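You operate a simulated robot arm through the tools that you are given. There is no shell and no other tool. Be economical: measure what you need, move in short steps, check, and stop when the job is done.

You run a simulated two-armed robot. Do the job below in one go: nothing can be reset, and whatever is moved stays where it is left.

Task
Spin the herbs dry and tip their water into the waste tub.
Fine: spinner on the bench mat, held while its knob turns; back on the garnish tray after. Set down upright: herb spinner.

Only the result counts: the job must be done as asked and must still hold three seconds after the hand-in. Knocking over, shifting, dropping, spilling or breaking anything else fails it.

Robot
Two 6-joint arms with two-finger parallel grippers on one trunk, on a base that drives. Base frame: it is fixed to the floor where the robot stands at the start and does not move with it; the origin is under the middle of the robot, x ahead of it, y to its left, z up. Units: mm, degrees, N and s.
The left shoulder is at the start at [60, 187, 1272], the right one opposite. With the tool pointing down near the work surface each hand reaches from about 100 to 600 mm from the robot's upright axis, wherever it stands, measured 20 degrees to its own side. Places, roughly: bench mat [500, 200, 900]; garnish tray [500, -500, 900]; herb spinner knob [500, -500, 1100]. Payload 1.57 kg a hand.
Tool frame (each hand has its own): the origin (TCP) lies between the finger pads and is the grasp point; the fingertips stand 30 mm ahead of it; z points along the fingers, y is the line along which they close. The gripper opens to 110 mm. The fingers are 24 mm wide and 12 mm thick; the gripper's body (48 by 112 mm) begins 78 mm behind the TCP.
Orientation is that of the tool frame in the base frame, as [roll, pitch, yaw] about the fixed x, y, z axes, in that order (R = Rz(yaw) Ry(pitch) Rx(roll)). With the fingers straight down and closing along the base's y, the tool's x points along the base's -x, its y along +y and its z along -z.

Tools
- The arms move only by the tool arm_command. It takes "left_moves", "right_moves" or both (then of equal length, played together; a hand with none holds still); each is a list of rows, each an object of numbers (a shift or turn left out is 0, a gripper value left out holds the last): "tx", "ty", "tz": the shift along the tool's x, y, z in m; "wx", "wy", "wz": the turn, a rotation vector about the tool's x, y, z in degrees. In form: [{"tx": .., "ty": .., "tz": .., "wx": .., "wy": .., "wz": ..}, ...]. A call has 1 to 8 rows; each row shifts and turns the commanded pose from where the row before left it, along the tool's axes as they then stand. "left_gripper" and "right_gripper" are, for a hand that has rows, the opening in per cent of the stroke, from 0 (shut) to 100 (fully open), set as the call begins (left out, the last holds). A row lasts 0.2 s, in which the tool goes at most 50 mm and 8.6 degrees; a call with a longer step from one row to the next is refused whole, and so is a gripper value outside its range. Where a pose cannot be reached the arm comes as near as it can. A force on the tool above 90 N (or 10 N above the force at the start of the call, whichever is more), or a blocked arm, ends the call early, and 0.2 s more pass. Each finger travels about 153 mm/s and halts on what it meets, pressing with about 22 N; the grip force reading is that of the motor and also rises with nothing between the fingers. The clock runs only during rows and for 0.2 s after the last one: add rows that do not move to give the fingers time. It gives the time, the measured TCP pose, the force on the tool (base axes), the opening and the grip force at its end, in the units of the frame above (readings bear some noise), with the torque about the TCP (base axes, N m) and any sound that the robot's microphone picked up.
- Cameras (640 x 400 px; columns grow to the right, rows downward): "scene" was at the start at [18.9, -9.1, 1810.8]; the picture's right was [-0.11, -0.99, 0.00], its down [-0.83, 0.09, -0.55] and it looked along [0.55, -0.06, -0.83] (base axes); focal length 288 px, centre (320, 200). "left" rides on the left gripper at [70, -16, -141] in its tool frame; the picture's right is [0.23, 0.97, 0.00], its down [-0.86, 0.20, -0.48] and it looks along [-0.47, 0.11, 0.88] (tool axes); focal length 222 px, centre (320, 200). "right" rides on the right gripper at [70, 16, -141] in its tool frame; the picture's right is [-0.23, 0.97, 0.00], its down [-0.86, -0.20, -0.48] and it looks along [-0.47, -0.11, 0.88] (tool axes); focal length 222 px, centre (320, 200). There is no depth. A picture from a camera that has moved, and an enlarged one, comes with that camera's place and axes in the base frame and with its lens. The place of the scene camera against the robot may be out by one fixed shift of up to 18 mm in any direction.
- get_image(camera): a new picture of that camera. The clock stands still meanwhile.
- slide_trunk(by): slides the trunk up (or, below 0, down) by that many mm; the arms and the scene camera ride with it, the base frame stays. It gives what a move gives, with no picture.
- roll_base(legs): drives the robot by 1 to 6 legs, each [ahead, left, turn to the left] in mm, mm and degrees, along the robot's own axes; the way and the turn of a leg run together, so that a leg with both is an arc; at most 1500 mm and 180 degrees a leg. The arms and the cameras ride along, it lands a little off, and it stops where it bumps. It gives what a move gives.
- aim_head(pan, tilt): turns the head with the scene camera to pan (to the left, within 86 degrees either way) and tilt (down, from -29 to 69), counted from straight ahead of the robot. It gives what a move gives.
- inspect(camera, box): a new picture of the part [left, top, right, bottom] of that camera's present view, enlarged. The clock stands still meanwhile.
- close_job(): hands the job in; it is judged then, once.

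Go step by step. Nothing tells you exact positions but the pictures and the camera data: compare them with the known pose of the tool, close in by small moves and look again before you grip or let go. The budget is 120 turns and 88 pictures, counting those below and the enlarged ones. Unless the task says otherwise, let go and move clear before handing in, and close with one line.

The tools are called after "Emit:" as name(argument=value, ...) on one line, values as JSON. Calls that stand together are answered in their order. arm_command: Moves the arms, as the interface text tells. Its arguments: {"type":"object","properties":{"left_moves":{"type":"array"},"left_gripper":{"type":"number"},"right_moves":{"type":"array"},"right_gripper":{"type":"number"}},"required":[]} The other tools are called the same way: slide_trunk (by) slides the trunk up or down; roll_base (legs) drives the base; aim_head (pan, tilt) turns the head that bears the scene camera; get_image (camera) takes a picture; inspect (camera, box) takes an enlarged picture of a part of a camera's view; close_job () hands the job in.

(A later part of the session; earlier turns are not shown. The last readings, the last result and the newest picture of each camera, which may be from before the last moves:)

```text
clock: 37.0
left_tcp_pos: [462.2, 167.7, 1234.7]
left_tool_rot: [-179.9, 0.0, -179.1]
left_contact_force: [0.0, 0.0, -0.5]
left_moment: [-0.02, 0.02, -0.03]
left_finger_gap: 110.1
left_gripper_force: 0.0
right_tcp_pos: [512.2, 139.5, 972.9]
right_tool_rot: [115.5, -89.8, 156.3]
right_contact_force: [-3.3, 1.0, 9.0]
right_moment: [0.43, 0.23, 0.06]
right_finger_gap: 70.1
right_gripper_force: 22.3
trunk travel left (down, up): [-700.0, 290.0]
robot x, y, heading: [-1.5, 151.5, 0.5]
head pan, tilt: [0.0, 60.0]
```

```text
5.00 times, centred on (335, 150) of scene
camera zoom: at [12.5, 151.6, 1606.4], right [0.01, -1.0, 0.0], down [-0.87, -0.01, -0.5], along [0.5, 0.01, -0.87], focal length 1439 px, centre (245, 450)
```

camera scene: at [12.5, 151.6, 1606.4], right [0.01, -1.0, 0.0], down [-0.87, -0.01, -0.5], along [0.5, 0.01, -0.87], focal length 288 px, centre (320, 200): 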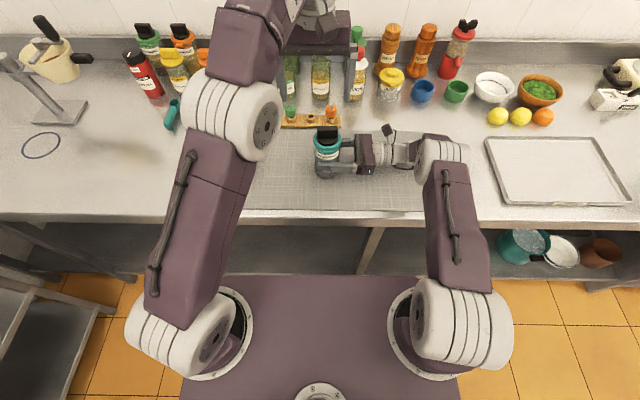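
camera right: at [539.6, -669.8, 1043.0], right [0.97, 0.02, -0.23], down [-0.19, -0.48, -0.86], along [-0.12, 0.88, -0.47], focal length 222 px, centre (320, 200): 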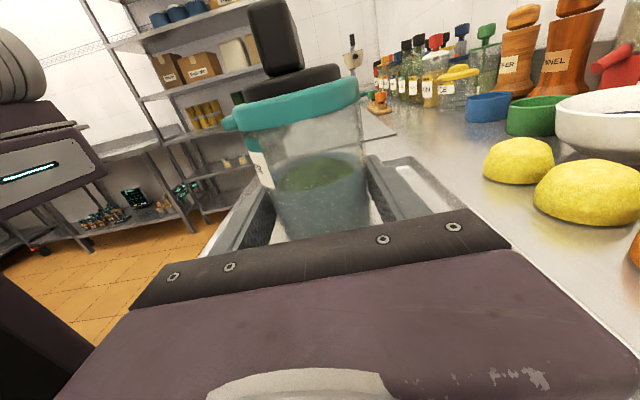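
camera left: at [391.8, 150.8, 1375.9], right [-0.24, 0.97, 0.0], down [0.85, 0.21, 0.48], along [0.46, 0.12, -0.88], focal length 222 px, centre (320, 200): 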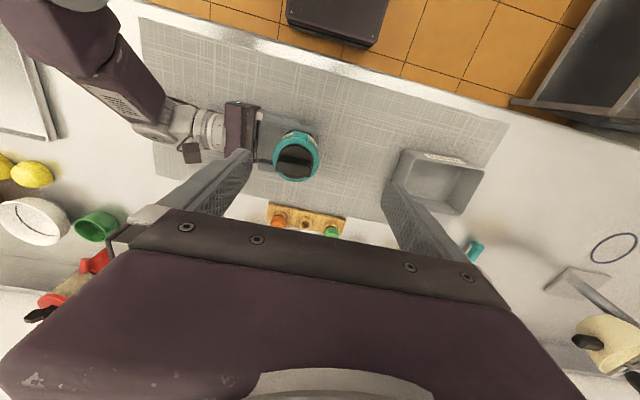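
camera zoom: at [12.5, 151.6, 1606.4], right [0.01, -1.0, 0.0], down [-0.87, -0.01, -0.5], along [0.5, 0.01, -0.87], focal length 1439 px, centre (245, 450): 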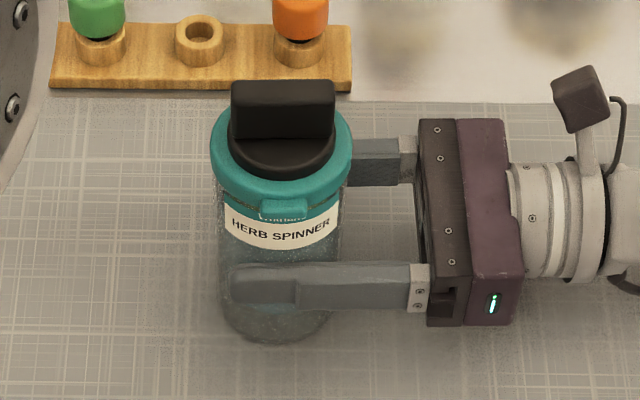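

No arrow visible; the pour lip faces -X and the wing lies along Y, centred near (513, 141), its top about z 1070. I bring the left hand above it and turn it so the fingers close across the wing.

Emit:
arm_command(left_moves=[{"tx": -0.025, "ty": -0.014}, {"tx": -0.026, "ty": -0.013}, {"wz": -8.5}, {"wz": -8.5}, {"wz": -8.5}, {"wz": -8.5}, {"wz": -8.5}, {"wz": -8.5}])

Emit:
arm_command(left_moves=[{"wz": -8.5}, {"wz": -8.5}, {"wz": -8.5}, {"wz": -8.5}, {"wz": -8.0, "tz": 0.03}, {"tz": 0.04}, {}], left_gripper=60)

Emit:
get_image(camera="left")

Emit:
get_image(camera="right")

```text
clock: 38.8
left_tcp_pos: [477.4, 154.7, 1213.2]
left_tool_rot: [179.9, 0.0, -128.0]
left_contact_force: [-0.2, -0.6, -0.4]
left_moment: [-0.01, -0.01, -0.03]
left_finger_gap: 109.9
left_gripper_force: 0.1
left hand out of reach, approached as far as the arm can: row 1, 2
right_tcp_pos: [513.5, 140.2, 973.4]
right_tool_rot: [84.2, -89.9, -172.4]
right_contact_force: [-0.4, -0.3, 7.0]
right_moment: [-0.07, 0.09, 0.04]
right_finger_gap: 70.1
right_gripper_force: 22.4
trunk travel left (down, up): [-700.0, 290.0]
robot x, y, heading: [0.7, 152.5, 0.7]
head pan, tilt: [0.0, 60.0]
```

```text
clock: 40.4
left_tcp_pos: [497.0, 148.2, 1168.4]
left_tool_rot: [-179.9, 0.0, -86.1]
left_contact_force: [-0.4, -0.4, -0.2]
left_moment: [0.0, 0.0, 0.01]
left_finger_gap: 65.9
left_gripper_force: 0.1
left hand out of reach, approached as far as the arm can: row 5, 6
right_tcp_pos: [512.9, 139.0, 972.7]
right_tool_rot: [81.2, -89.9, -169.5]
right_contact_force: [-0.5, -0.4, 6.8]
right_moment: [0.05, 0.06, -0.02]
right_finger_gap: 70.3
right_gripper_force: 22.0
trunk travel left (down, up): [-700.0, 290.0]
robot x, y, heading: [-0.8, 154.6, 1.0]
head pan, tilt: [0.0, 60.0]
```

```text
54 pictures are left
camera left: at [517.6, 78.5, 1308.9], right [-0.96, -0.29, 0.0], down [-0.26, 0.84, 0.48], along [-0.14, 0.46, -0.88], focal length 222 px, centre (320, 200)
```

left: 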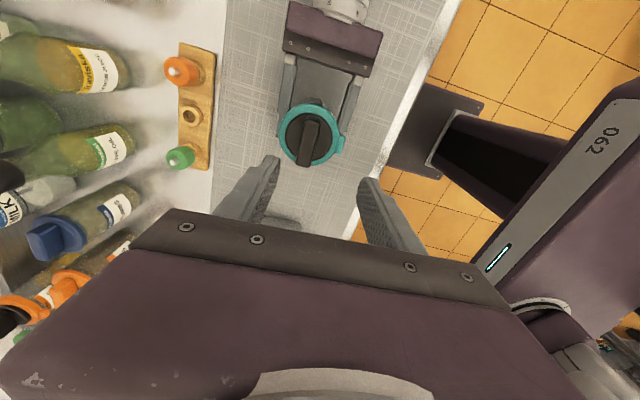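

```text
53 pictures are left
camera right: at [534.7, -0.9, 1041.7], right [0.97, 0.03, -0.23], down [-0.18, -0.48, -0.86], along [-0.14, 0.87, -0.47], focal length 222 px, centre (320, 200)
```

right: 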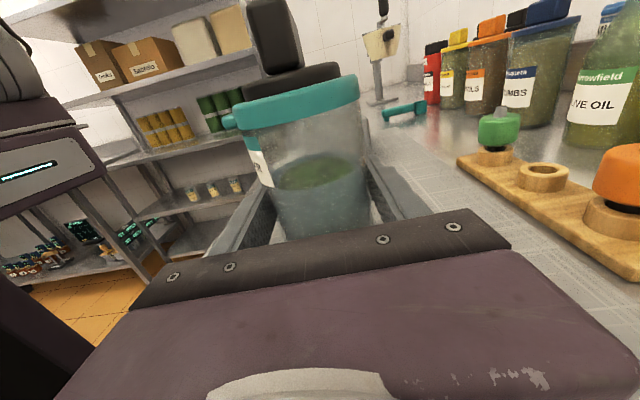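

The left hand is slightly short of reach at this height, but lower down it has more. I descend with the open fingers' tips still above the wing, then correct in x and y.

Emit:
arm_command(left_moves=[{"tz": 0.03}, {"tz": 0.02}, {"ty": -0.008, "tx": 0.004}, {"ty": -0.008, "tx": 0.003}, {}])

Emit:
get_image(camera="left")

```text
clock: 41.6
left_tcp_pos: [497.3, 148.1, 1168.7]
left_tool_rot: [180.0, 0.0, -86.1]
left_contact_force: [0.0, -0.1, 0.1]
left_moment: [-0.01, 0.01, -0.01]
left_finger_gap: 66.1
left_gripper_force: 0.1
left hand out of reach, approached as far as the arm can: row 1, 2, 3, 4
right_tcp_pos: [512.4, 140.3, 973.3]
right_tool_rot: [88.0, -89.9, -176.2]
right_contact_force: [-1.9, 0.6, 6.5]
right_moment: [0.04, 0.11, -0.01]
right_finger_gap: 70.2
right_gripper_force: 22.0
trunk travel left (down, up): [-700.0, 290.0]
robot x, y, heading: [-1.4, 150.3, 0.7]
head pan, tilt: [0.0, 60.0]
```

```text
52 pictures are left
camera left: at [517.5, 78.5, 1309.0], right [-0.96, -0.29, 0.0], down [-0.26, 0.84, 0.48], along [-0.14, 0.46, -0.88], focal length 222 px, centre (320, 200)
```

left: 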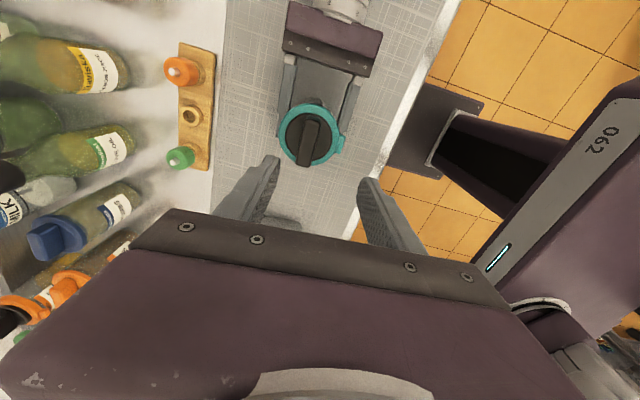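

The left hand is right at its reach limit there. I lift the spinner slightly and set it down nearer on the mat, at about (448, 190).

Emit:
arm_command(right_moves=[{"tx": 0.012}, {"ty": -0.022, "tz": 0.017}, {"ty": -0.022, "tz": 0.017}, {"ty": -0.021, "tz": 0.016}, {"tx": -0.006}, {"tx": -0.003}, {"tx": -0.002}, {}])

```text
clock: 43.4
left_tcp_pos: [498.0, 147.1, 1167.6]
left_tool_rot: [179.9, 0.0, -86.1]
left_contact_force: [0.8, 0.7, -1.1]
left_moment: [-0.01, 0.0, 0.02]
left_finger_gap: 65.9
left_gripper_force: 0.1
right_tcp_pos: [448.6, 187.6, 973.9]
right_tool_rot: [77.1, -89.9, -165.3]
right_contact_force: [-0.1, 0.4, -3.2]
right_moment: [-0.03, 0.02, 0.01]
right_finger_gap: 70.2
right_gripper_force: 21.7
trunk travel left (down, up): [-700.0, 290.0]
robot x, y, heading: [-1.2, 153.3, 0.8]
head pan, tilt: [0.0, 60.0]
```

Emit:
arm_command(right_moves=[{"tx": -0.001}, {"tx": -0.0005}, {}, {}], left_moves=[{"tx": -0.022, "ty": 0.023}, {"tx": -0.023, "ty": 0.023}, {"tz": 0.02}, {}])

Emit:
get_image(camera="left")

```text
clock: 44.4
left_tcp_pos: [506.7, 168.2, 1165.3]
left_tool_rot: [179.7, 0.1, -86.3]
left_contact_force: [-0.8, -0.4, -0.1]
left_moment: [0.04, 0.03, 0.0]
left_finger_gap: 66.0
left_gripper_force: 0.0
left hand out of reach, approached as far as the arm can: row 1, 2, 3
right_tcp_pos: [448.2, 187.4, 972.4]
right_tool_rot: [66.2, -89.9, -154.5]
right_contact_force: [1.2, 2.2, 4.0]
right_moment: [-0.16, 0.06, 0.01]
right_finger_gap: 70.1
right_gripper_force: 21.9
trunk travel left (down, up): [-700.0, 290.0]
robot x, y, heading: [-3.4, 153.2, 0.6]
head pan, tilt: [0.0, 60.0]
```

```text
51 pictures are left
camera left: at [527.3, 98.5, 1305.1], right [-0.96, -0.29, 0.01], down [-0.25, 0.84, 0.48], along [-0.15, 0.46, -0.88], focal length 222 px, centre (320, 200)
```

left: 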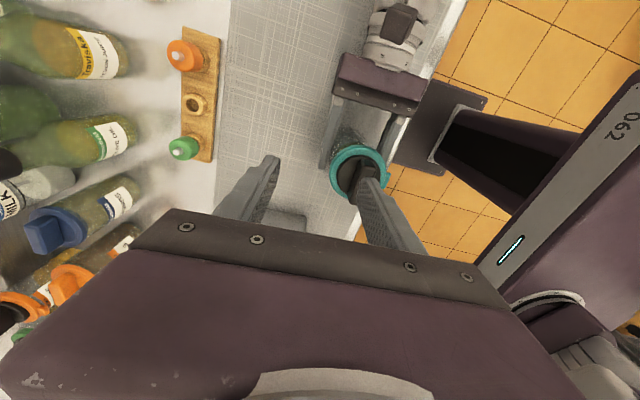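

The left wrist seems to be at a turning limit in this direction, so it slides instead of following. I turn it back the other way by 180° and come at the wing from the opposite side.

Emit:
arm_command(left_moves=[{"tz": -0.02, "wz": 8.5}, {"wz": 8.5}, {"wz": 8.5}, {"wz": 8.5}, {"wz": 8.5}, {"wz": 8.5}, {"wz": 8.5}, {"wz": 8.5}])

Emit:
arm_command(left_moves=[{"wz": 8.5}, {"wz": 8.5}, {"wz": 8.5}, {"wz": 8.5}, {"wz": 8.5}, {"wz": 8.5}, {"wz": 8.5}, {"wz": 8.5}])

Emit:
arm_command(left_moves=[{"wz": 8.5}, {"wz": 8.5}, {"wz": 8.5}, {"wz": 8.5}, {"wz": 6}, {}])

```text
clock: 46.2
left_tcp_pos: [501.9, 167.8, 1181.6]
left_tool_rot: [-180.0, -0.1, -154.2]
left_contact_force: [0.1, 0.0, 0.1]
left_moment: [-0.05, -0.01, -0.01]
left_finger_gap: 65.9
left_gripper_force: 0.1
left hand out of reach, approached as far as the arm can: row 1
right_tcp_pos: [447.8, 187.9, 972.3]
right_tool_rot: [74.1, -90.0, -162.3]
right_contact_force: [1.3, 0.7, 8.9]
right_moment: [-0.04, -0.01, -0.04]
right_finger_gap: 70.0
right_gripper_force: 21.5
trunk travel left (down, up): [-700.0, 290.0]
robot x, y, heading: [1.5, 152.4, 0.7]
head pan, tilt: [0.0, 60.0]
```

```text
clock: 48.0
left_tcp_pos: [500.9, 168.1, 1182.1]
left_tool_rot: [180.0, -0.1, 137.7]
left_contact_force: [-0.1, -0.3, -0.3]
left_moment: [-0.02, -0.03, 0.01]
left_finger_gap: 66.0
left_gripper_force: 0.1
right_tcp_pos: [447.5, 187.9, 973.0]
right_tool_rot: [76.4, -90.0, -164.8]
right_contact_force: [2.5, 0.5, 11.0]
right_moment: [-0.03, -0.04, -0.04]
right_finger_gap: 70.4
right_gripper_force: 22.1
trunk travel left (down, up): [-700.0, 290.0]
robot x, y, heading: [-3.3, 151.7, 0.6]
head pan, tilt: [0.0, 60.0]
```

```text
clock: 49.4
left_tcp_pos: [500.5, 166.7, 1183.0]
left_tool_rot: [-180.0, -0.1, 97.8]
left_contact_force: [-1.0, 0.0, -0.5]
left_moment: [0.0, 0.0, -0.01]
left_finger_gap: 65.8
left_gripper_force: 0.1
right_tcp_pos: [448.6, 188.0, 972.6]
right_tool_rot: [79.7, -90.0, -168.1]
right_contact_force: [2.4, 0.2, 11.3]
right_moment: [0.01, 0.01, 0.02]
right_finger_gap: 70.1
right_gripper_force: 21.8
trunk travel left (down, up): [-700.0, 290.0]
robot x, y, heading: [0.1, 152.3, 0.8]
head pan, tilt: [0.0, 60.0]
```

Turning this way works freely. I move the left hand above the knob and look.

Emit:
arm_command(left_moves=[{"tx": 0.014, "ty": -0.024}, {"tx": 0.015, "ty": -0.024}, {"tz": 0.03}, {}])

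Emit:
get_image(camera="left")

Emit:
inspect(camera="scene", box=[240, 100, 400, 220])

```text
clock: 50.4
left_tcp_pos: [449.3, 189.2, 1153.8]
left_tool_rot: [179.9, 0.0, 97.9]
left_contact_force: [0.3, -1.0, 0.4]
left_moment: [0.0, 0.01, -0.01]
left_finger_gap: 65.9
left_gripper_force: 0.1
right_tcp_pos: [447.3, 188.9, 973.4]
right_tool_rot: [-90.8, -90.0, 2.7]
right_contact_force: [-0.4, 0.9, 8.9]
right_moment: [0.31, 0.15, -0.04]
right_finger_gap: 69.8
right_gripper_force: 21.6
trunk travel left (down, up): [-700.0, 290.0]
robot x, y, heading: [2.3, 153.4, 0.8]
head pan, tilt: [0.0, 60.0]
```

```text
50 pictures are left
camera left: at [422.7, 255.8, 1293.5], right [0.93, 0.36, 0.0], down [0.31, -0.82, 0.48], along [0.17, -0.45, -0.88], focal length 222 px, centre (320, 200)
```

left: 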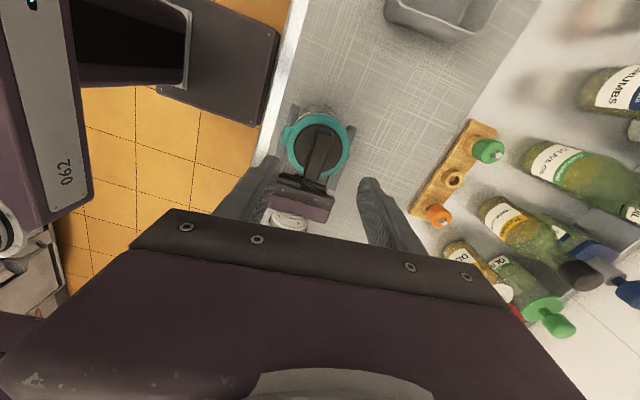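

```text
3.33 times, centred on (320, 160) of scene
camera zoom: at [13.4, 151.2, 1606.4], right [0.01, -1.0, 0.0], down [-0.87, -0.01, -0.5], along [0.5, 0.01, -0.87], focal length 959 px, centre (320, 333)
```

zoom: 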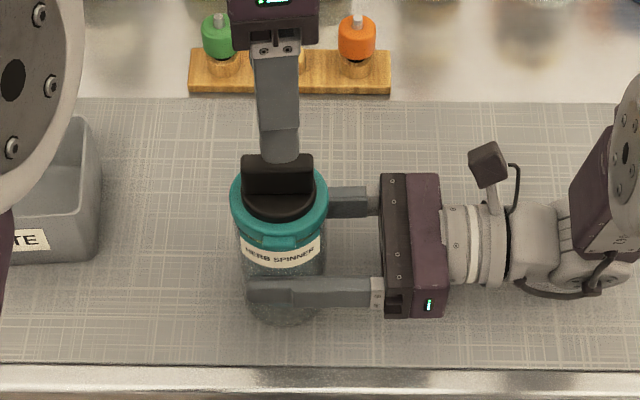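

Emit:
inspect(camera="left", box=[260, 90, 380, 200])

```text
3.64 times, centred on (320, 145) of left
camera zoom: at [422.7, 255.8, 1293.5], right [0.93, 0.36, 0.0], down [0.31, -0.82, 0.48], along [0.17, -0.45, -0.88], focal length 808 px, centre (320, 400)
```

zoom: 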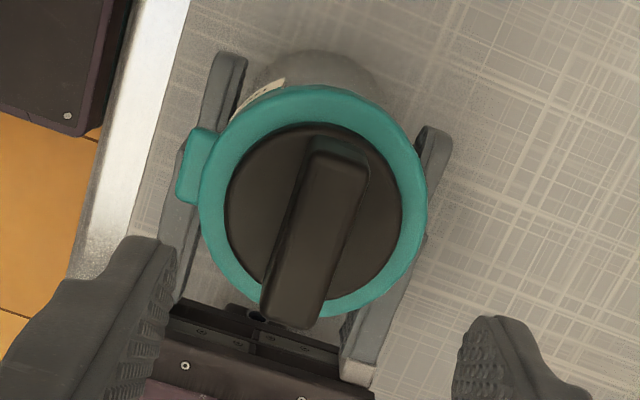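

The fingers are aligned with the wing and centred within 3 mm. I descend around it and check from the side with the right camera.

Emit:
arm_command(left_moves=[{"tz": 0.025, "ty": -0.002}, {"tz": 0.025}, {"tz": 0.014}, {}])

Emit:
get_image(camera="right")

Emit:
get_image(camera="left")

```text
clock: 51.4
left_tcp_pos: [446.6, 190.9, 1087.4]
left_tool_rot: [179.9, 0.0, 97.8]
left_contact_force: [1.2, 0.6, 0.5]
left_moment: [-0.01, 0.0, -0.01]
left_finger_gap: 66.2
left_gripper_force: 0.1
right_tcp_pos: [447.1, 188.3, 972.9]
right_tool_rot: [-84.0, -89.9, -4.3]
right_contact_force: [-2.5, -0.3, 7.0]
right_moment: [0.23, 0.27, 0.03]
right_finger_gap: 70.2
right_gripper_force: 22.1
trunk travel left (down, up): [-700.0, 290.0]
robot x, y, heading: [0.1, 150.8, 0.7]
head pan, tilt: [0.0, 60.0]
```

```text
47 pictures are left
camera right: at [468.7, 47.0, 1041.6], right [0.97, 0.03, -0.23], down [-0.18, -0.48, -0.86], along [-0.14, 0.87, -0.47], focal length 222 px, centre (320, 200)
```

right: 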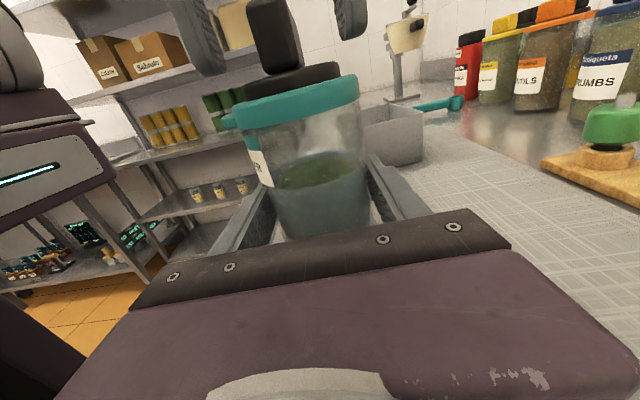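

```text
46 pictures are left
camera left: at [420.1, 257.1, 1227.6], right [0.93, 0.36, 0.0], down [0.31, -0.82, 0.48], along [0.17, -0.45, -0.88], focal length 222 px, centre (320, 200)
```

left: 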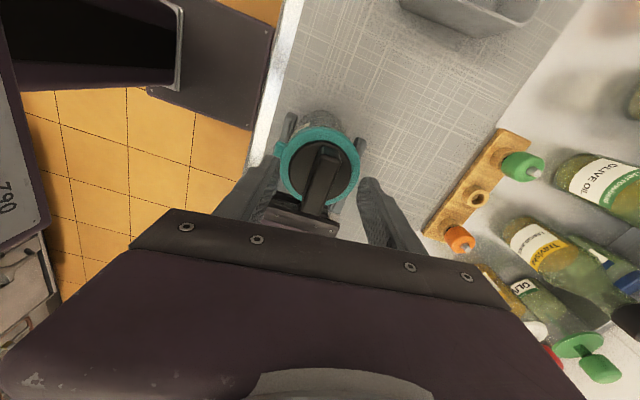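

The finger tips are about 10 mm above the knob disc and straddle the wing. I go down 6 mm and close on the wing.

Emit:
arm_command(left_moves=[{"tz": 0.006}, {}])

Emit:
arm_command(left_moves=[{}, {}, {}], left_gripper=5)

Emit:
get_image(camera="right")

```text
clock: 52.0
left_tcp_pos: [447.2, 190.4, 1082.5]
left_tool_rot: [179.9, 0.0, 97.9]
left_contact_force: [1.2, 0.0, 0.2]
left_moment: [0.02, -0.02, -0.01]
left_finger_gap: 66.3
left_gripper_force: 0.1
right_tcp_pos: [447.4, 186.7, 973.0]
right_tool_rot: [95.4, -89.9, 176.5]
right_contact_force: [-2.5, -0.4, 5.7]
right_moment: [0.15, 0.3, 0.03]
right_finger_gap: 70.1
right_gripper_force: 22.1
trunk travel left (down, up): [-700.0, 290.0]
robot x, y, heading: [1.4, 155.2, 0.8]
head pan, tilt: [0.0, 60.0]
```

```text
clock: 52.8
left_tcp_pos: [447.3, 190.6, 1081.6]
left_tool_rot: [179.9, 0.0, 97.8]
left_contact_force: [1.9, 1.4, -0.7]
left_moment: [0.05, -0.02, -0.51]
left_finger_gap: 19.8
left_gripper_force: 22.5
right_tcp_pos: [447.5, 187.1, 972.8]
right_tool_rot: [-97.9, -90.0, 9.6]
right_contact_force: [-4.5, -2.0, 5.1]
right_moment: [0.12, 0.1, 0.6]
right_finger_gap: 70.2
right_gripper_force: 21.8
trunk travel left (down, up): [-700.0, 290.0]
robot x, y, heading: [-2.3, 151.5, 0.6]
head pan, tilt: [0.0, 60.0]
```

```text
45 pictures are left
camera right: at [468.8, 47.0, 1041.6], right [0.97, 0.03, -0.23], down [-0.18, -0.48, -0.86], along [-0.14, 0.87, -0.47], focal length 222 px, centre (320, 200)
```

right: 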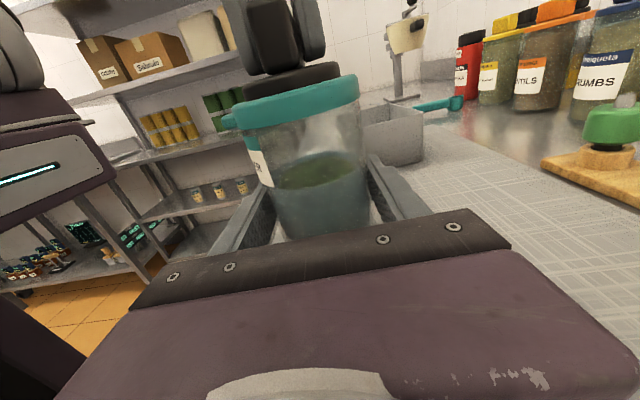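

Wing held. I try a small clockwise turn and watch the torque.

Emit:
arm_command(left_moves=[{"wz": 4}, {"wz": 6}, {"wz": 6}, {}])

```text
clock: 53.8
left_tcp_pos: [447.5, 190.0, 1081.8]
left_tool_rot: [179.9, 0.0, 81.8]
left_contact_force: [3.3, 7.0, -0.5]
left_moment: [0.11, -0.1, 0.04]
left_finger_gap: 17.9
left_gripper_force: 22.4
right_tcp_pos: [447.8, 187.9, 972.4]
right_tool_rot: [74.5, -89.9, -162.8]
right_contact_force: [-6.2, -7.6, 4.8]
right_moment: [0.6, -0.08, -0.02]
right_finger_gap: 70.1
right_gripper_force: 22.2
trunk travel left (down, up): [-700.0, 290.0]
robot x, y, heading: [0.7, 153.2, 0.8]
head pan, tilt: [0.0, 60.0]
```

It turns with little torque and no sound yet. I continue clockwise.

Emit:
arm_command(left_moves=[{"wz": 8}, {"wz": 8}, {"wz": 8}, {"wz": 8}, {"wz": 8}, {"wz": 8}, {"wz": 8}, {"wz": 8}])

Emit:
get_image(camera="right")

```text
clock: 55.6
left_tcp_pos: [448.4, 189.3, 1082.4]
left_tool_rot: [-180.0, 0.0, 17.6]
left_contact_force: [4.8, 3.7, -11.7]
left_moment: [0.42, -0.09, 0.09]
left_finger_gap: 17.5
left_gripper_force: 22.0
right_tcp_pos: [449.0, 187.1, 971.9]
right_tool_rot: [41.8, -89.9, -130.1]
right_contact_force: [-4.2, -4.1, 15.4]
right_moment: [-0.08, -0.37, -0.08]
right_finger_gap: 70.1
right_gripper_force: 22.0
trunk travel left (down, up): [-700.0, 290.0]
robot x, y, heading: [-1.2, 154.8, 0.8]
head pan, tilt: [0.0, 60.0]
```

```text
44 pictures are left
camera right: at [469.8, 47.0, 1041.5], right [0.97, 0.03, -0.23], down [-0.18, -0.48, -0.86], along [-0.14, 0.87, -0.47], focal length 222 px, centre (320, 200)
```

right: 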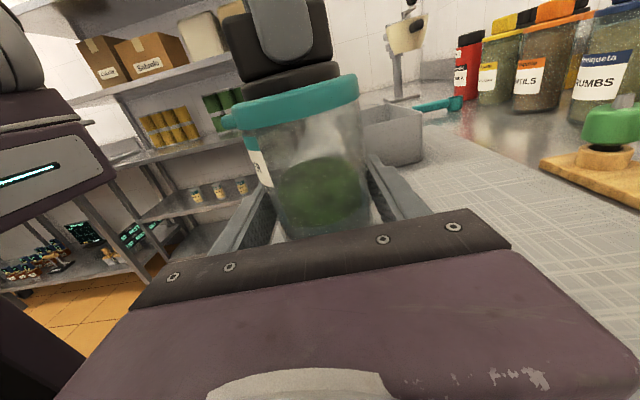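

The knob turns cleanly and the body stays put; the herbs already look different inside. I keep turning.

Emit:
arm_command(left_moves=[{"wz": 8}, {"wz": 8}, {"wz": 8}, {"wz": 8}, {"wz": 8}, {"wz": 8}, {"wz": 8}, {"wz": 8}])

Emit:
inspect(camera="right", box=[200, 40, 400, 240])

```text
clock: 57.2
left_tcp_pos: [388.2, 98.2, 1076.0]
left_tool_rot: [-177.0, -0.8, -32.2]
left_contact_force: [21.8, 35.9, 14.0]
left_moment: [1.37, -0.66, 0.17]
left_finger_gap: 43.1
left_gripper_force: 21.8
left hand out of reach, approached as far as the arm can: row 5, 6, 7
right_tcp_pos: [443.0, 185.2, 963.9]
right_tool_rot: [-177.9, -89.3, 90.1]
right_contact_force: [-20.4, -36.2, -11.2]
right_moment: [3.8, -2.73, -0.1]
right_finger_gap: 97.8
right_gripper_force: 21.8
trunk travel left (down, up): [-700.0, 290.0]
robot x, y, heading: [-4.0, 152.8, 0.9]
head pan, tilt: [0.0, 60.0]
stopped in row 7 (right hand): the force on the tool passed its limit (the readings are from after the stop); the commanded pose is now the measured one
```

```text
2.00 times, centred on (300, 140) of right
camera zoom: at [466.1, 45.5, 1034.5], right [0.97, 0.04, -0.23], down [-0.18, -0.5, -0.85], along [-0.14, 0.87, -0.48], focal length 444 px, centre (360, 320)
```

zoom: 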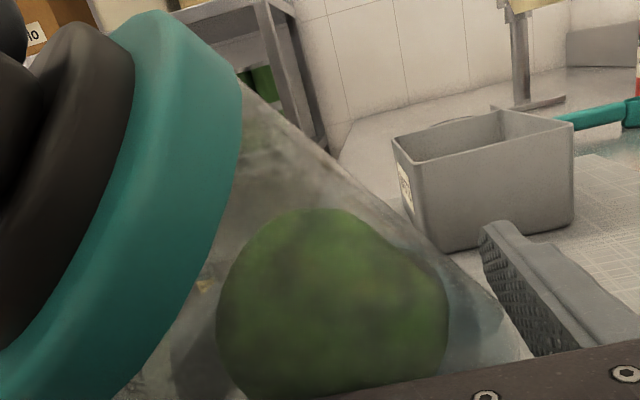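

Turning past the wrist limit dragged the left hand aside and tilted the spinner. I look at once before moving anything.

Emit:
inspect(camera="scene", box=[220, 90, 440, 240])

Emit:
get_image(camera="left")

Emit:
get_image(camera="right")

```text
2.67 times, centred on (330, 165) of scene
camera zoom: at [16.2, 151.3, 1606.0], right [0.01, -1.0, 0.0], down [-0.87, -0.01, -0.5], along [0.5, 0.01, -0.87], focal length 767 px, centre (293, 293)
```

zoom: 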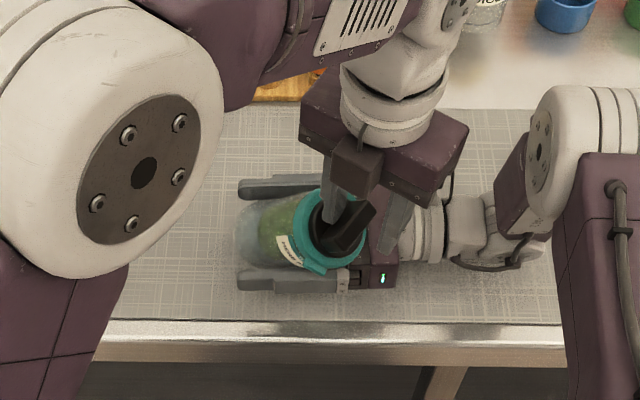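

```text
41 pictures are left
camera left: at [449.6, 69.8, 1217.9], right [-0.32, -0.94, -0.05], down [-0.85, 0.27, 0.46], along [-0.42, 0.19, -0.89], focal length 222 px, centre (320, 200)
```

left: 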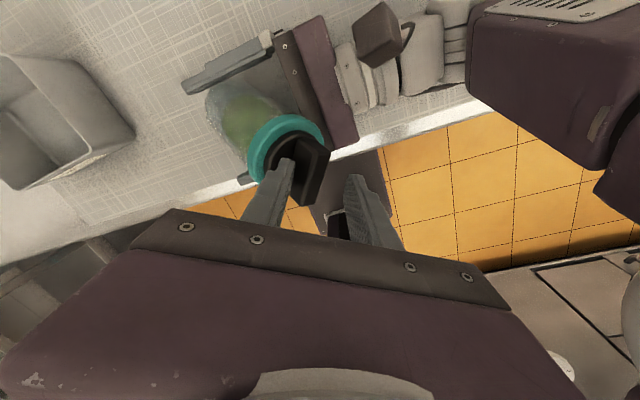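

```text
40 pictures are left
camera right: at [466.1, 45.5, 1034.5], right [0.97, 0.04, -0.23], down [-0.18, -0.5, -0.85], along [-0.14, 0.87, -0.48], focal length 222 px, centre (320, 200)
```

right: 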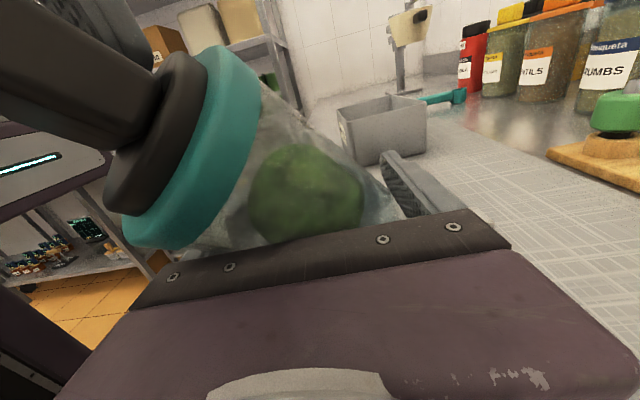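

The spinner leans about 45° towards the right hand, still held by both hands, and I see no water out. I carefully retrace the left hand's path to stand it up again, half the way first.

Emit:
arm_command(left_moves=[{"tx": 0.0004, "ty": -0.0182, "wz": -8}, {"tx": 0.0029, "ty": -0.018, "wz": -8}, {"tx": 0.0054, "ty": -0.0174, "wz": -8}])

Emit:
get_image(camera="right")

Emit:
inspect(camera="scene", box=[220, 90, 440, 240])

```text
clock: 58.0
left_tcp_pos: [410.7, 139.8, 1085.1]
left_tool_rot: [-178.3, -2.3, -8.0]
left_contact_force: [-10.9, -18.0, 63.8]
left_moment: [0.6, -0.56, -0.01]
left_finger_gap: 25.8
left_gripper_force: 22.3
right_tcp_pos: [441.7, 186.6, 970.9]
right_tool_rot: [144.5, -89.3, 127.2]
right_contact_force: [21.5, 19.3, 6.6]
right_moment: [0.12, -0.76, -0.02]
right_finger_gap: 82.3
right_gripper_force: 21.8
trunk travel left (down, up): [-700.0, 290.0]
robot x, y, heading: [1.5, 153.1, 0.8]
head pan, tilt: [0.0, 60.0]
```

```text
39 pictures are left
camera right: at [463.2, 46.6, 1041.1], right [0.98, 0.03, -0.22], down [-0.18, -0.49, -0.85], along [-0.13, 0.87, -0.48], focal length 222 px, centre (320, 200)
```

right: 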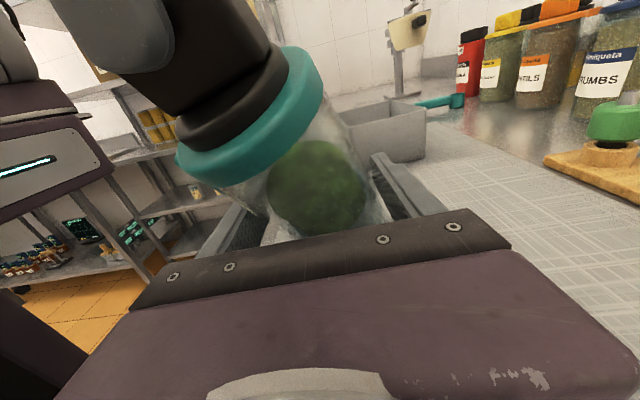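

```text
2.67 times, centred on (330, 165) of scene
camera zoom: at [7.6, 151.6, 1607.7], right [0.01, -1.0, 0.0], down [-0.86, -0.01, -0.5], along [0.5, 0.01, -0.86], focal length 767 px, centre (293, 293)
```

zoom: 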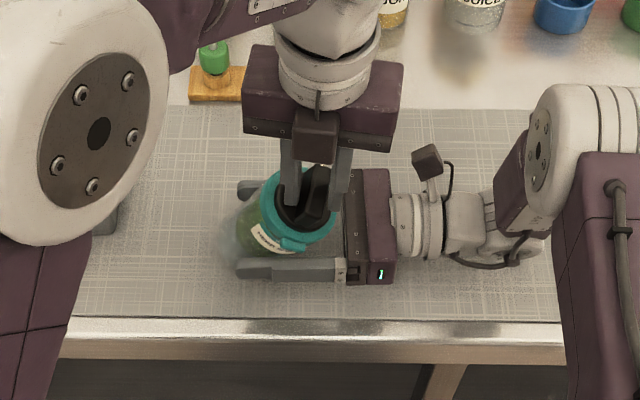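

It stands up again as the hand goes back, and the mat looks dry. The left tips are pressing down, so I continue with a slight lift.

Emit:
arm_command(left_moves=[{"tz": -0.006}, {"tx": 0.0075, "ty": -0.0135, "tz": -0.002, "wz": -6}, {"tx": 0.0089, "ty": -0.0126, "tz": -0.002, "wz": -6}, {"tx": 0.0101, "ty": -0.0116, "tz": -0.001, "wz": -6}, {}])

Emit:
get_image(camera="right")

Emit:
inspect(camera="scene", box=[220, 90, 440, 240])

```text
clock: 59.2
left_tcp_pos: [438.9, 177.6, 1090.0]
left_tool_rot: [-178.5, -1.9, 10.0]
left_contact_force: [-6.0, 0.9, -6.6]
left_moment: [0.52, 0.76, 0.1]
left_finger_gap: 19.9
left_gripper_force: 22.1
right_tcp_pos: [443.8, 186.5, 965.9]
right_tool_rot: [-174.7, -89.3, 86.8]
right_contact_force: [5.6, -1.1, 3.0]
right_moment: [-0.37, -0.07, -0.07]
right_finger_gap: 71.0
right_gripper_force: 22.4
trunk travel left (down, up): [-700.0, 290.0]
robot x, y, heading: [2.4, 153.8, 0.8]
head pan, tilt: [0.0, 60.0]
```

```text
37 pictures are left
camera right: at [465.7, 46.5, 1036.0], right [0.97, 0.03, -0.23], down [-0.18, -0.5, -0.85], along [-0.14, 0.87, -0.48], focal length 222 px, centre (320, 200)
```

right: 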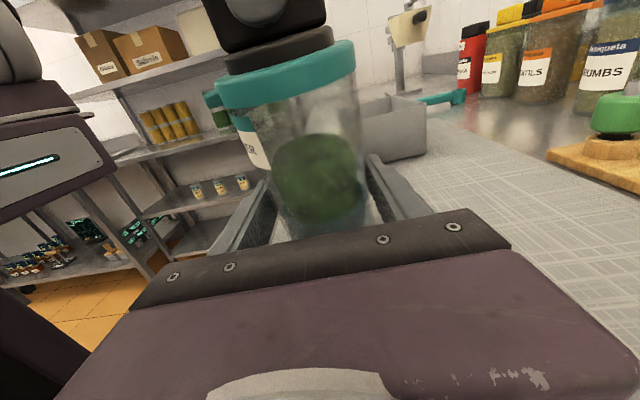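

```text
2.67 times, centred on (330, 165) of scene
camera zoom: at [13.9, 151.3, 1606.1], right [0.01, -1.0, 0.0], down [-0.87, -0.01, -0.5], along [0.5, 0.01, -0.87], focal length 767 px, centre (293, 293)
```

zoom: 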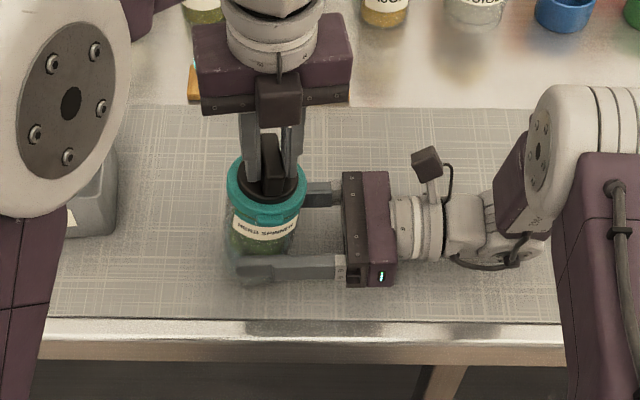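

Nearly upright again. One more small correction of the left hand to bring the spinner fully vertical.

Emit:
arm_command(left_moves=[{"tx": 0.005, "ty": -0.0045}, {"tx": 0.0045, "ty": -0.004}, {}])

Emit:
inspect(camera="right", box=[190, 0, 400, 240])

Emit:
inspect(camera="scene", box=[260, 110, 380, 210])

```text
clock: 60.0
left_tcp_pos: [448.2, 186.8, 1093.1]
left_tool_rot: [-178.6, -2.1, 9.8]
left_contact_force: [-13.8, 1.5, -0.4]
left_moment: [0.41, 0.87, 0.02]
left_finger_gap: 18.4
left_gripper_force: 21.5
right_tcp_pos: [443.9, 186.3, 965.2]
right_tool_rot: [-170.9, -89.2, 82.9]
right_contact_force: [14.5, -1.9, -2.3]
right_moment: [-0.22, 0.99, -0.06]
right_finger_gap: 71.2
right_gripper_force: 22.2
trunk travel left (down, up): [-700.0, 290.0]
robot x, y, heading: [-1.5, 158.7, 0.8]
head pan, tilt: [0.0, 60.0]
```

```text
1.67 times, centred on (295, 120) of right
camera zoom: at [466.6, 46.6, 1035.7], right [0.97, 0.03, -0.23], down [-0.18, -0.5, -0.85], along [-0.14, 0.87, -0.48], focal length 370 px, centre (362, 333)
```

zoom: 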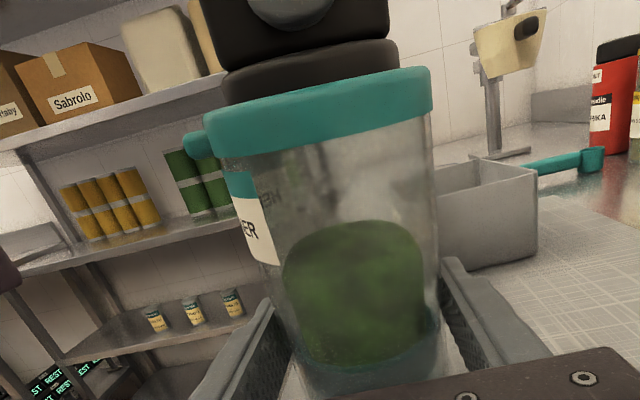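

```text
4.00 times, centred on (320, 160) of scene
camera zoom: at [15.1, 151.1, 1606.4], right [0.01, -1.0, 0.0], down [-0.87, -0.01, -0.5], along [0.5, 0.01, -0.87], focal length 1151 px, centre (320, 360)
```

zoom: 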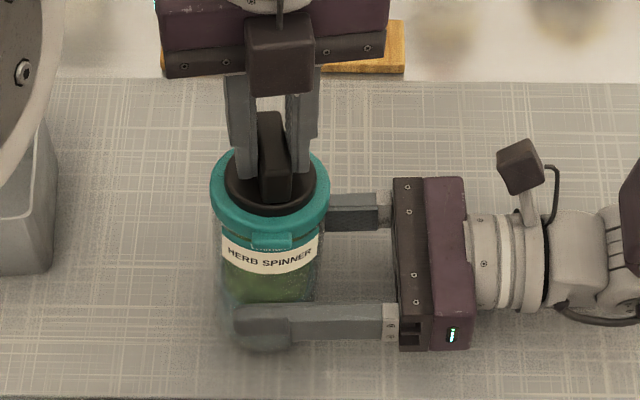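

Upright, lip still facing -X, herbs clumped and clear water at the bottom; the mat is dry. I want more spin, staying inside the left wrist's range: open, lift slightly, straighten the tool, wind back counter-clockwise, regrip, then turn clockwise.

Emit:
arm_command(left_moves=[{}, {}, {"tz": -0.02}, {"tz": -0.02, "wx": -1.4, "wy": -2.1}, {"wz": -8.5}, {"wz": -8.5}, {"wz": -8.5}, {"wz": -8.5}], left_gripper=70)

Emit:
arm_command(left_moves=[{"wz": -8.5}, {"wz": -8.5}, {"wz": -8.5}, {"wz": -8.5}, {"wz": -8.5}, {"wz": -8.5}, {"wz": -8.5}, {"wz": -8.5}])

Emit:
arm_command(left_moves=[{"wz": -8.5}, {"wz": -8.5}, {"wz": -8.5}, {"wz": -8.5}, {"wz": -8.5}, {"wz": -8.5}, {"wz": -8.5}, {}])

Emit:
get_image(camera="left")

```text
clock: 61.8
left_tcp_pos: [449.9, 185.8, 1132.5]
left_tool_rot: [179.9, 0.0, 44.0]
left_contact_force: [0.0, -0.8, 0.3]
left_moment: [-0.02, -0.01, 0.05]
left_finger_gap: 77.1
left_gripper_force: 0.0
right_tcp_pos: [444.9, 186.7, 964.5]
right_tool_rot: [-174.1, -89.2, 86.0]
right_contact_force: [1.1, -0.7, -4.0]
right_moment: [-0.01, -0.01, -0.03]
right_finger_gap: 70.1
right_gripper_force: 21.7
trunk travel left (down, up): [-700.0, 290.0]
robot x, y, heading: [-1.2, 148.8, 0.8]
head pan, tilt: [0.0, 60.0]
```

```text
clock: 63.6
left_tcp_pos: [447.5, 186.4, 1131.9]
left_tool_rot: [179.9, 0.1, 112.0]
left_contact_force: [0.6, 0.0, -0.3]
left_moment: [0.02, -0.01, -0.05]
left_finger_gap: 76.8
left_gripper_force: 0.1
right_tcp_pos: [443.8, 186.6, 965.9]
right_tool_rot: [-173.9, -89.3, 86.1]
right_contact_force: [0.8, -0.8, -3.9]
right_moment: [-0.02, -0.02, -0.02]
right_finger_gap: 70.0
right_gripper_force: 22.0
trunk travel left (down, up): [-700.0, 290.0]
robot x, y, heading: [-0.2, 149.5, 1.0]
head pan, tilt: [0.0, 60.0]
```

```text
clock: 65.4
left_tcp_pos: [447.6, 184.8, 1131.2]
left_tool_rot: [180.0, 0.1, 171.6]
left_contact_force: [0.3, 0.0, -1.0]
left_moment: [0.03, -0.03, 0.0]
left_finger_gap: 77.1
left_gripper_force: 0.0
right_tcp_pos: [443.4, 186.0, 964.6]
right_tool_rot: [-174.0, -89.2, 86.1]
right_contact_force: [-0.1, -0.7, -3.3]
right_moment: [-0.04, 0.03, 0.01]
right_finger_gap: 69.9
right_gripper_force: 22.0
trunk travel left (down, up): [-700.0, 290.0]
robot x, y, heading: [-0.4, 153.3, 1.0]
head pan, tilt: [0.0, 60.0]
```

```text
33 pictures are left
camera left: at [376.2, 179.2, 1271.7], right [-0.08, 1.0, 0.0], down [0.87, 0.07, 0.48], along [0.48, 0.04, -0.88], focal length 222 px, centre (320, 200)
```

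left: 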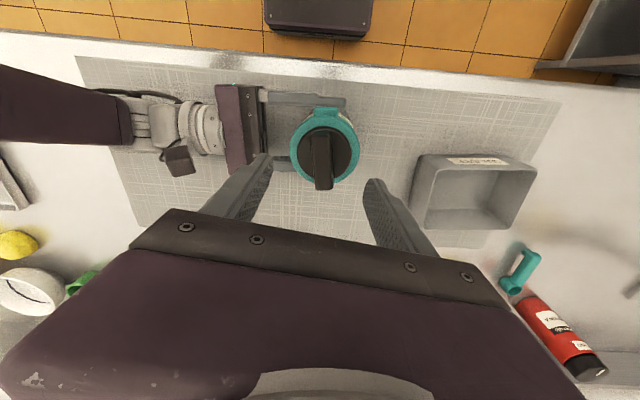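

The spinner now hangs just clear of the mat, so I lower it to contact again while the left hand finishes winding back to the wing's angle (another 18°).

Emit:
arm_command(right_moves=[{"tx": -0.0015}, {"tx": -0.0015}, {}], left_moves=[{"wz": -6}, {"wz": -6}, {"wz": -6}])

Emit:
inspect(camera="left", box=[250, 80, 390, 210])

```text
clock: 66.2
left_tcp_pos: [448.7, 186.7, 1130.8]
left_tool_rot: [-179.8, 0.1, -170.5]
left_contact_force: [0.4, 0.0, -0.3]
left_moment: [0.01, -0.04, -0.03]
left_finger_gap: 76.9
left_gripper_force: 0.1
right_tcp_pos: [443.3, 186.9, 961.6]
right_tool_rot: [-174.3, -89.2, 86.4]
right_contact_force: [0.0, -0.4, -4.2]
right_moment: [0.0, 0.01, -0.02]
right_finger_gap: 69.9
right_gripper_force: 22.2
trunk travel left (down, up): [-700.0, 290.0]
robot x, y, heading: [-1.6, 152.0, 1.0]
head pan, tilt: [0.0, 60.0]
```

```text
3.08 times, centred on (320, 145) of left
camera zoom: at [381.0, 158.0, 1271.0], right [-0.38, 0.92, 0.0], down [0.81, 0.34, 0.48], along [0.44, 0.18, -0.88], focal length 684 px, centre (320, 369)
```

zoom: 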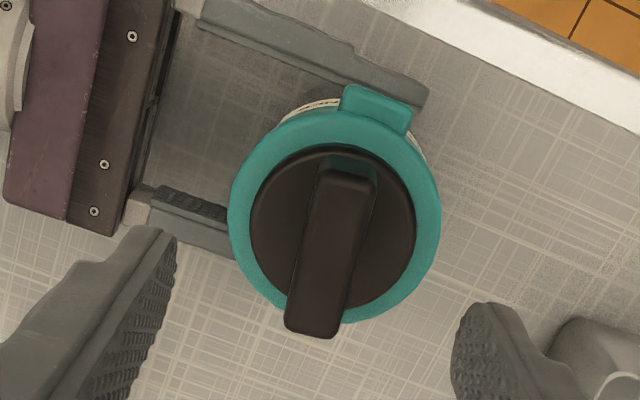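

Emit:
arm_command(right_moves=[{"tx": -0.002}, {"tx": -0.002}, {}])

Emit:
inspect(camera="scene", box=[260, 130, 360, 220])

```text
clock: 67.0
left_tcp_pos: [448.6, 185.5, 1130.2]
left_tool_rot: [-179.8, 0.1, -170.6]
left_contact_force: [-0.2, 0.3, -0.4]
left_moment: [-0.02, -0.01, -0.02]
left_finger_gap: 77.0
left_gripper_force: 0.1
right_tcp_pos: [442.5, 186.0, 959.3]
right_tool_rot: [-179.4, -89.2, 91.6]
right_contact_force: [0.2, -1.0, 5.3]
right_moment: [-0.31, -0.01, 0.0]
right_finger_gap: 70.1
right_gripper_force: 21.3
trunk travel left (down, up): [-700.0, 290.0]
robot x, y, heading: [-0.0, 151.7, 0.9]
head pan, tilt: [0.0, 60.0]
```

```text
4.44 times, centred on (310, 175) of scene
camera zoom: at [13.9, 150.9, 1606.5], right [0.01, -1.0, 0.0], down [-0.87, -0.01, -0.5], along [0.5, 0.01, -0.87], focal length 1279 px, centre (364, 311)
```

zoom: 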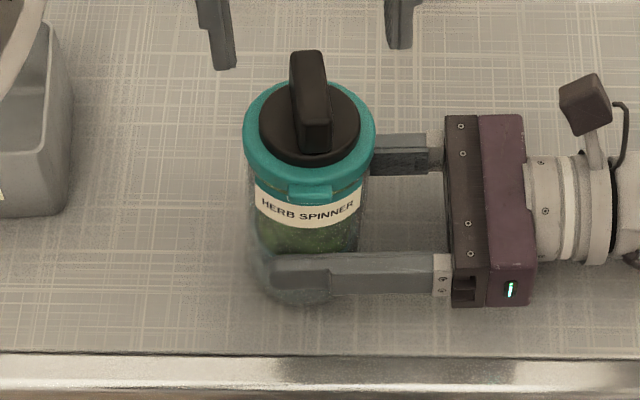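

The base touches the mat again. Left hand goes down over the wing and closes.

Emit:
arm_command(left_moves=[{"tz": 0.02, "tx": 0.004}, {"tz": 0.02}, {"tz": 0.006}, {}])

Emit:
arm_command(left_moves=[{}, {}, {}, {}], left_gripper=5)

Emit:
arm_command(left_moves=[{"wz": 5}, {"wz": 8}, {"wz": 8}, {"wz": 8}, {"wz": 8}, {"wz": 8}, {"wz": 8}, {"wz": 8}])

Emit:
arm_command(left_moves=[{"wz": 8}, {"wz": 8}, {"wz": 8}, {"wz": 8}, {"wz": 8}, {"wz": 8}, {"wz": 8}, {"wz": 8}])

Emit:
inspect(camera="right", box=[190, 0, 400, 240])

```text
clock: 68.0
left_tcp_pos: [443.8, 183.3, 1087.8]
left_tool_rot: [-179.9, 0.1, -170.6]
left_contact_force: [-0.8, 0.4, -0.6]
left_moment: [-0.02, 0.01, 0.04]
left_finger_gap: 76.9
left_gripper_force: 0.1
right_tcp_pos: [443.0, 188.0, 959.6]
right_tool_rot: [179.1, -89.3, 92.9]
right_contact_force: [3.1, -0.4, 10.8]
right_moment: [-0.37, -0.15, 0.04]
right_finger_gap: 69.9
right_gripper_force: 21.7
trunk travel left (down, up): [-700.0, 290.0]
robot x, y, heading: [-2.9, 150.2, 0.7]
head pan, tilt: [0.0, 60.0]
```

```text
clock: 69.0
left_tcp_pos: [444.0, 184.0, 1088.6]
left_tool_rot: [-180.0, 0.2, -170.5]
left_contact_force: [-3.6, 15.3, 7.6]
left_moment: [0.95, 0.04, -0.01]
left_finger_gap: 18.7
left_gripper_force: 21.9
right_tcp_pos: [443.1, 185.2, 959.4]
right_tool_rot: [178.1, -89.2, 93.9]
right_contact_force: [8.0, -16.2, 8.8]
right_moment: [0.39, 0.24, 0.09]
right_finger_gap: 70.1
right_gripper_force: 22.3
trunk travel left (down, up): [-700.0, 290.0]
robot x, y, heading: [3.7, 148.3, 0.8]
head pan, tilt: [0.0, 60.0]
```

```text
clock: 70.8
left_tcp_pos: [444.4, 184.8, 1086.7]
left_tool_rot: [179.9, 0.2, 128.2]
left_contact_force: [-4.0, 5.0, 8.7]
left_moment: [0.69, -0.02, 0.03]
left_finger_gap: 17.9
left_gripper_force: 21.8
right_tcp_pos: [442.7, 186.8, 959.3]
right_tool_rot: [-173.3, -89.3, 85.4]
right_contact_force: [8.7, -2.2, 4.5]
right_moment: [-0.43, 0.35, 0.13]
right_finger_gap: 69.8
right_gripper_force: 22.1
trunk travel left (down, up): [-700.0, 290.0]
robot x, y, heading: [3.8, 150.2, 0.8]
head pan, tilt: [0.0, 60.0]
```

```text
clock: 72.6
left_tcp_pos: [443.2, 185.4, 1084.8]
left_tool_rot: [179.9, 0.0, 64.2]
left_contact_force: [-5.5, 1.5, 9.9]
left_moment: [0.25, 0.52, 0.7]
left_finger_gap: 27.8
left_gripper_force: 21.8
right_tcp_pos: [444.3, 185.8, 958.6]
right_tool_rot: [-177.6, -89.2, 89.6]
right_contact_force: [8.1, -2.4, -3.5]
right_moment: [-0.21, -0.03, -0.61]
right_finger_gap: 71.4
right_gripper_force: 22.1
trunk travel left (down, up): [-700.0, 290.0]
robot x, y, heading: [-1.4, 157.5, 0.9]
head pan, tilt: [0.0, 60.0]
```

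```text
1.67 times, centred on (295, 120) of right
camera zoom: at [465.6, 46.4, 1029.4], right [0.97, 0.03, -0.23], down [-0.18, -0.5, -0.85], along [-0.14, 0.87, -0.48], focal length 370 px, centre (362, 333)
```

zoom: 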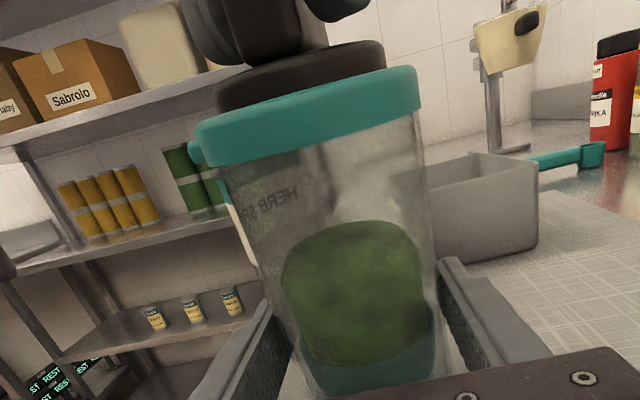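

The knob now resists (finger gap widening, torque rising): it seems to have come to its stop. I relax by 10°, release and look.

Emit:
arm_command(left_moves=[{"wz": -5}, {"wz": -5}, {}])

Emit:
inspect(camera="scene", box=[260, 120, 370, 220])

```text
clock: 73.4
left_tcp_pos: [443.3, 185.1, 1085.7]
left_tool_rot: [-179.8, 0.1, 74.4]
left_contact_force: [-14.0, 7.4, 5.0]
left_moment: [0.52, 0.59, 0.43]
left_finger_gap: 22.8
left_gripper_force: 22.0
right_tcp_pos: [444.5, 185.5, 959.0]
right_tool_rot: [-173.9, -89.2, 86.0]
right_contact_force: [14.6, -8.2, -3.5]
right_moment: [0.2, 1.09, -0.41]
right_finger_gap: 71.3
right_gripper_force: 21.3
trunk travel left (down, up): [-700.0, 290.0]
robot x, y, heading: [-3.2, 151.4, 0.9]
head pan, tilt: [0.0, 60.0]
```

```text
4.00 times, centred on (315, 170) of scene
camera zoom: at [14.6, 151.0, 1606.3], right [0.01, -1.0, 0.0], down [-0.87, -0.01, -0.5], along [0.5, 0.01, -0.87], focal length 1151 px, centre (340, 320)
```

zoom: 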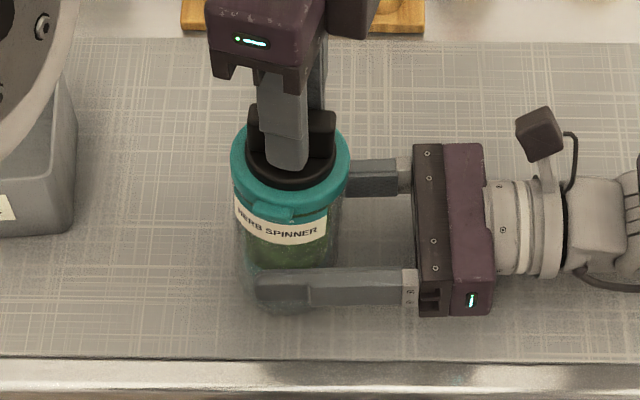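

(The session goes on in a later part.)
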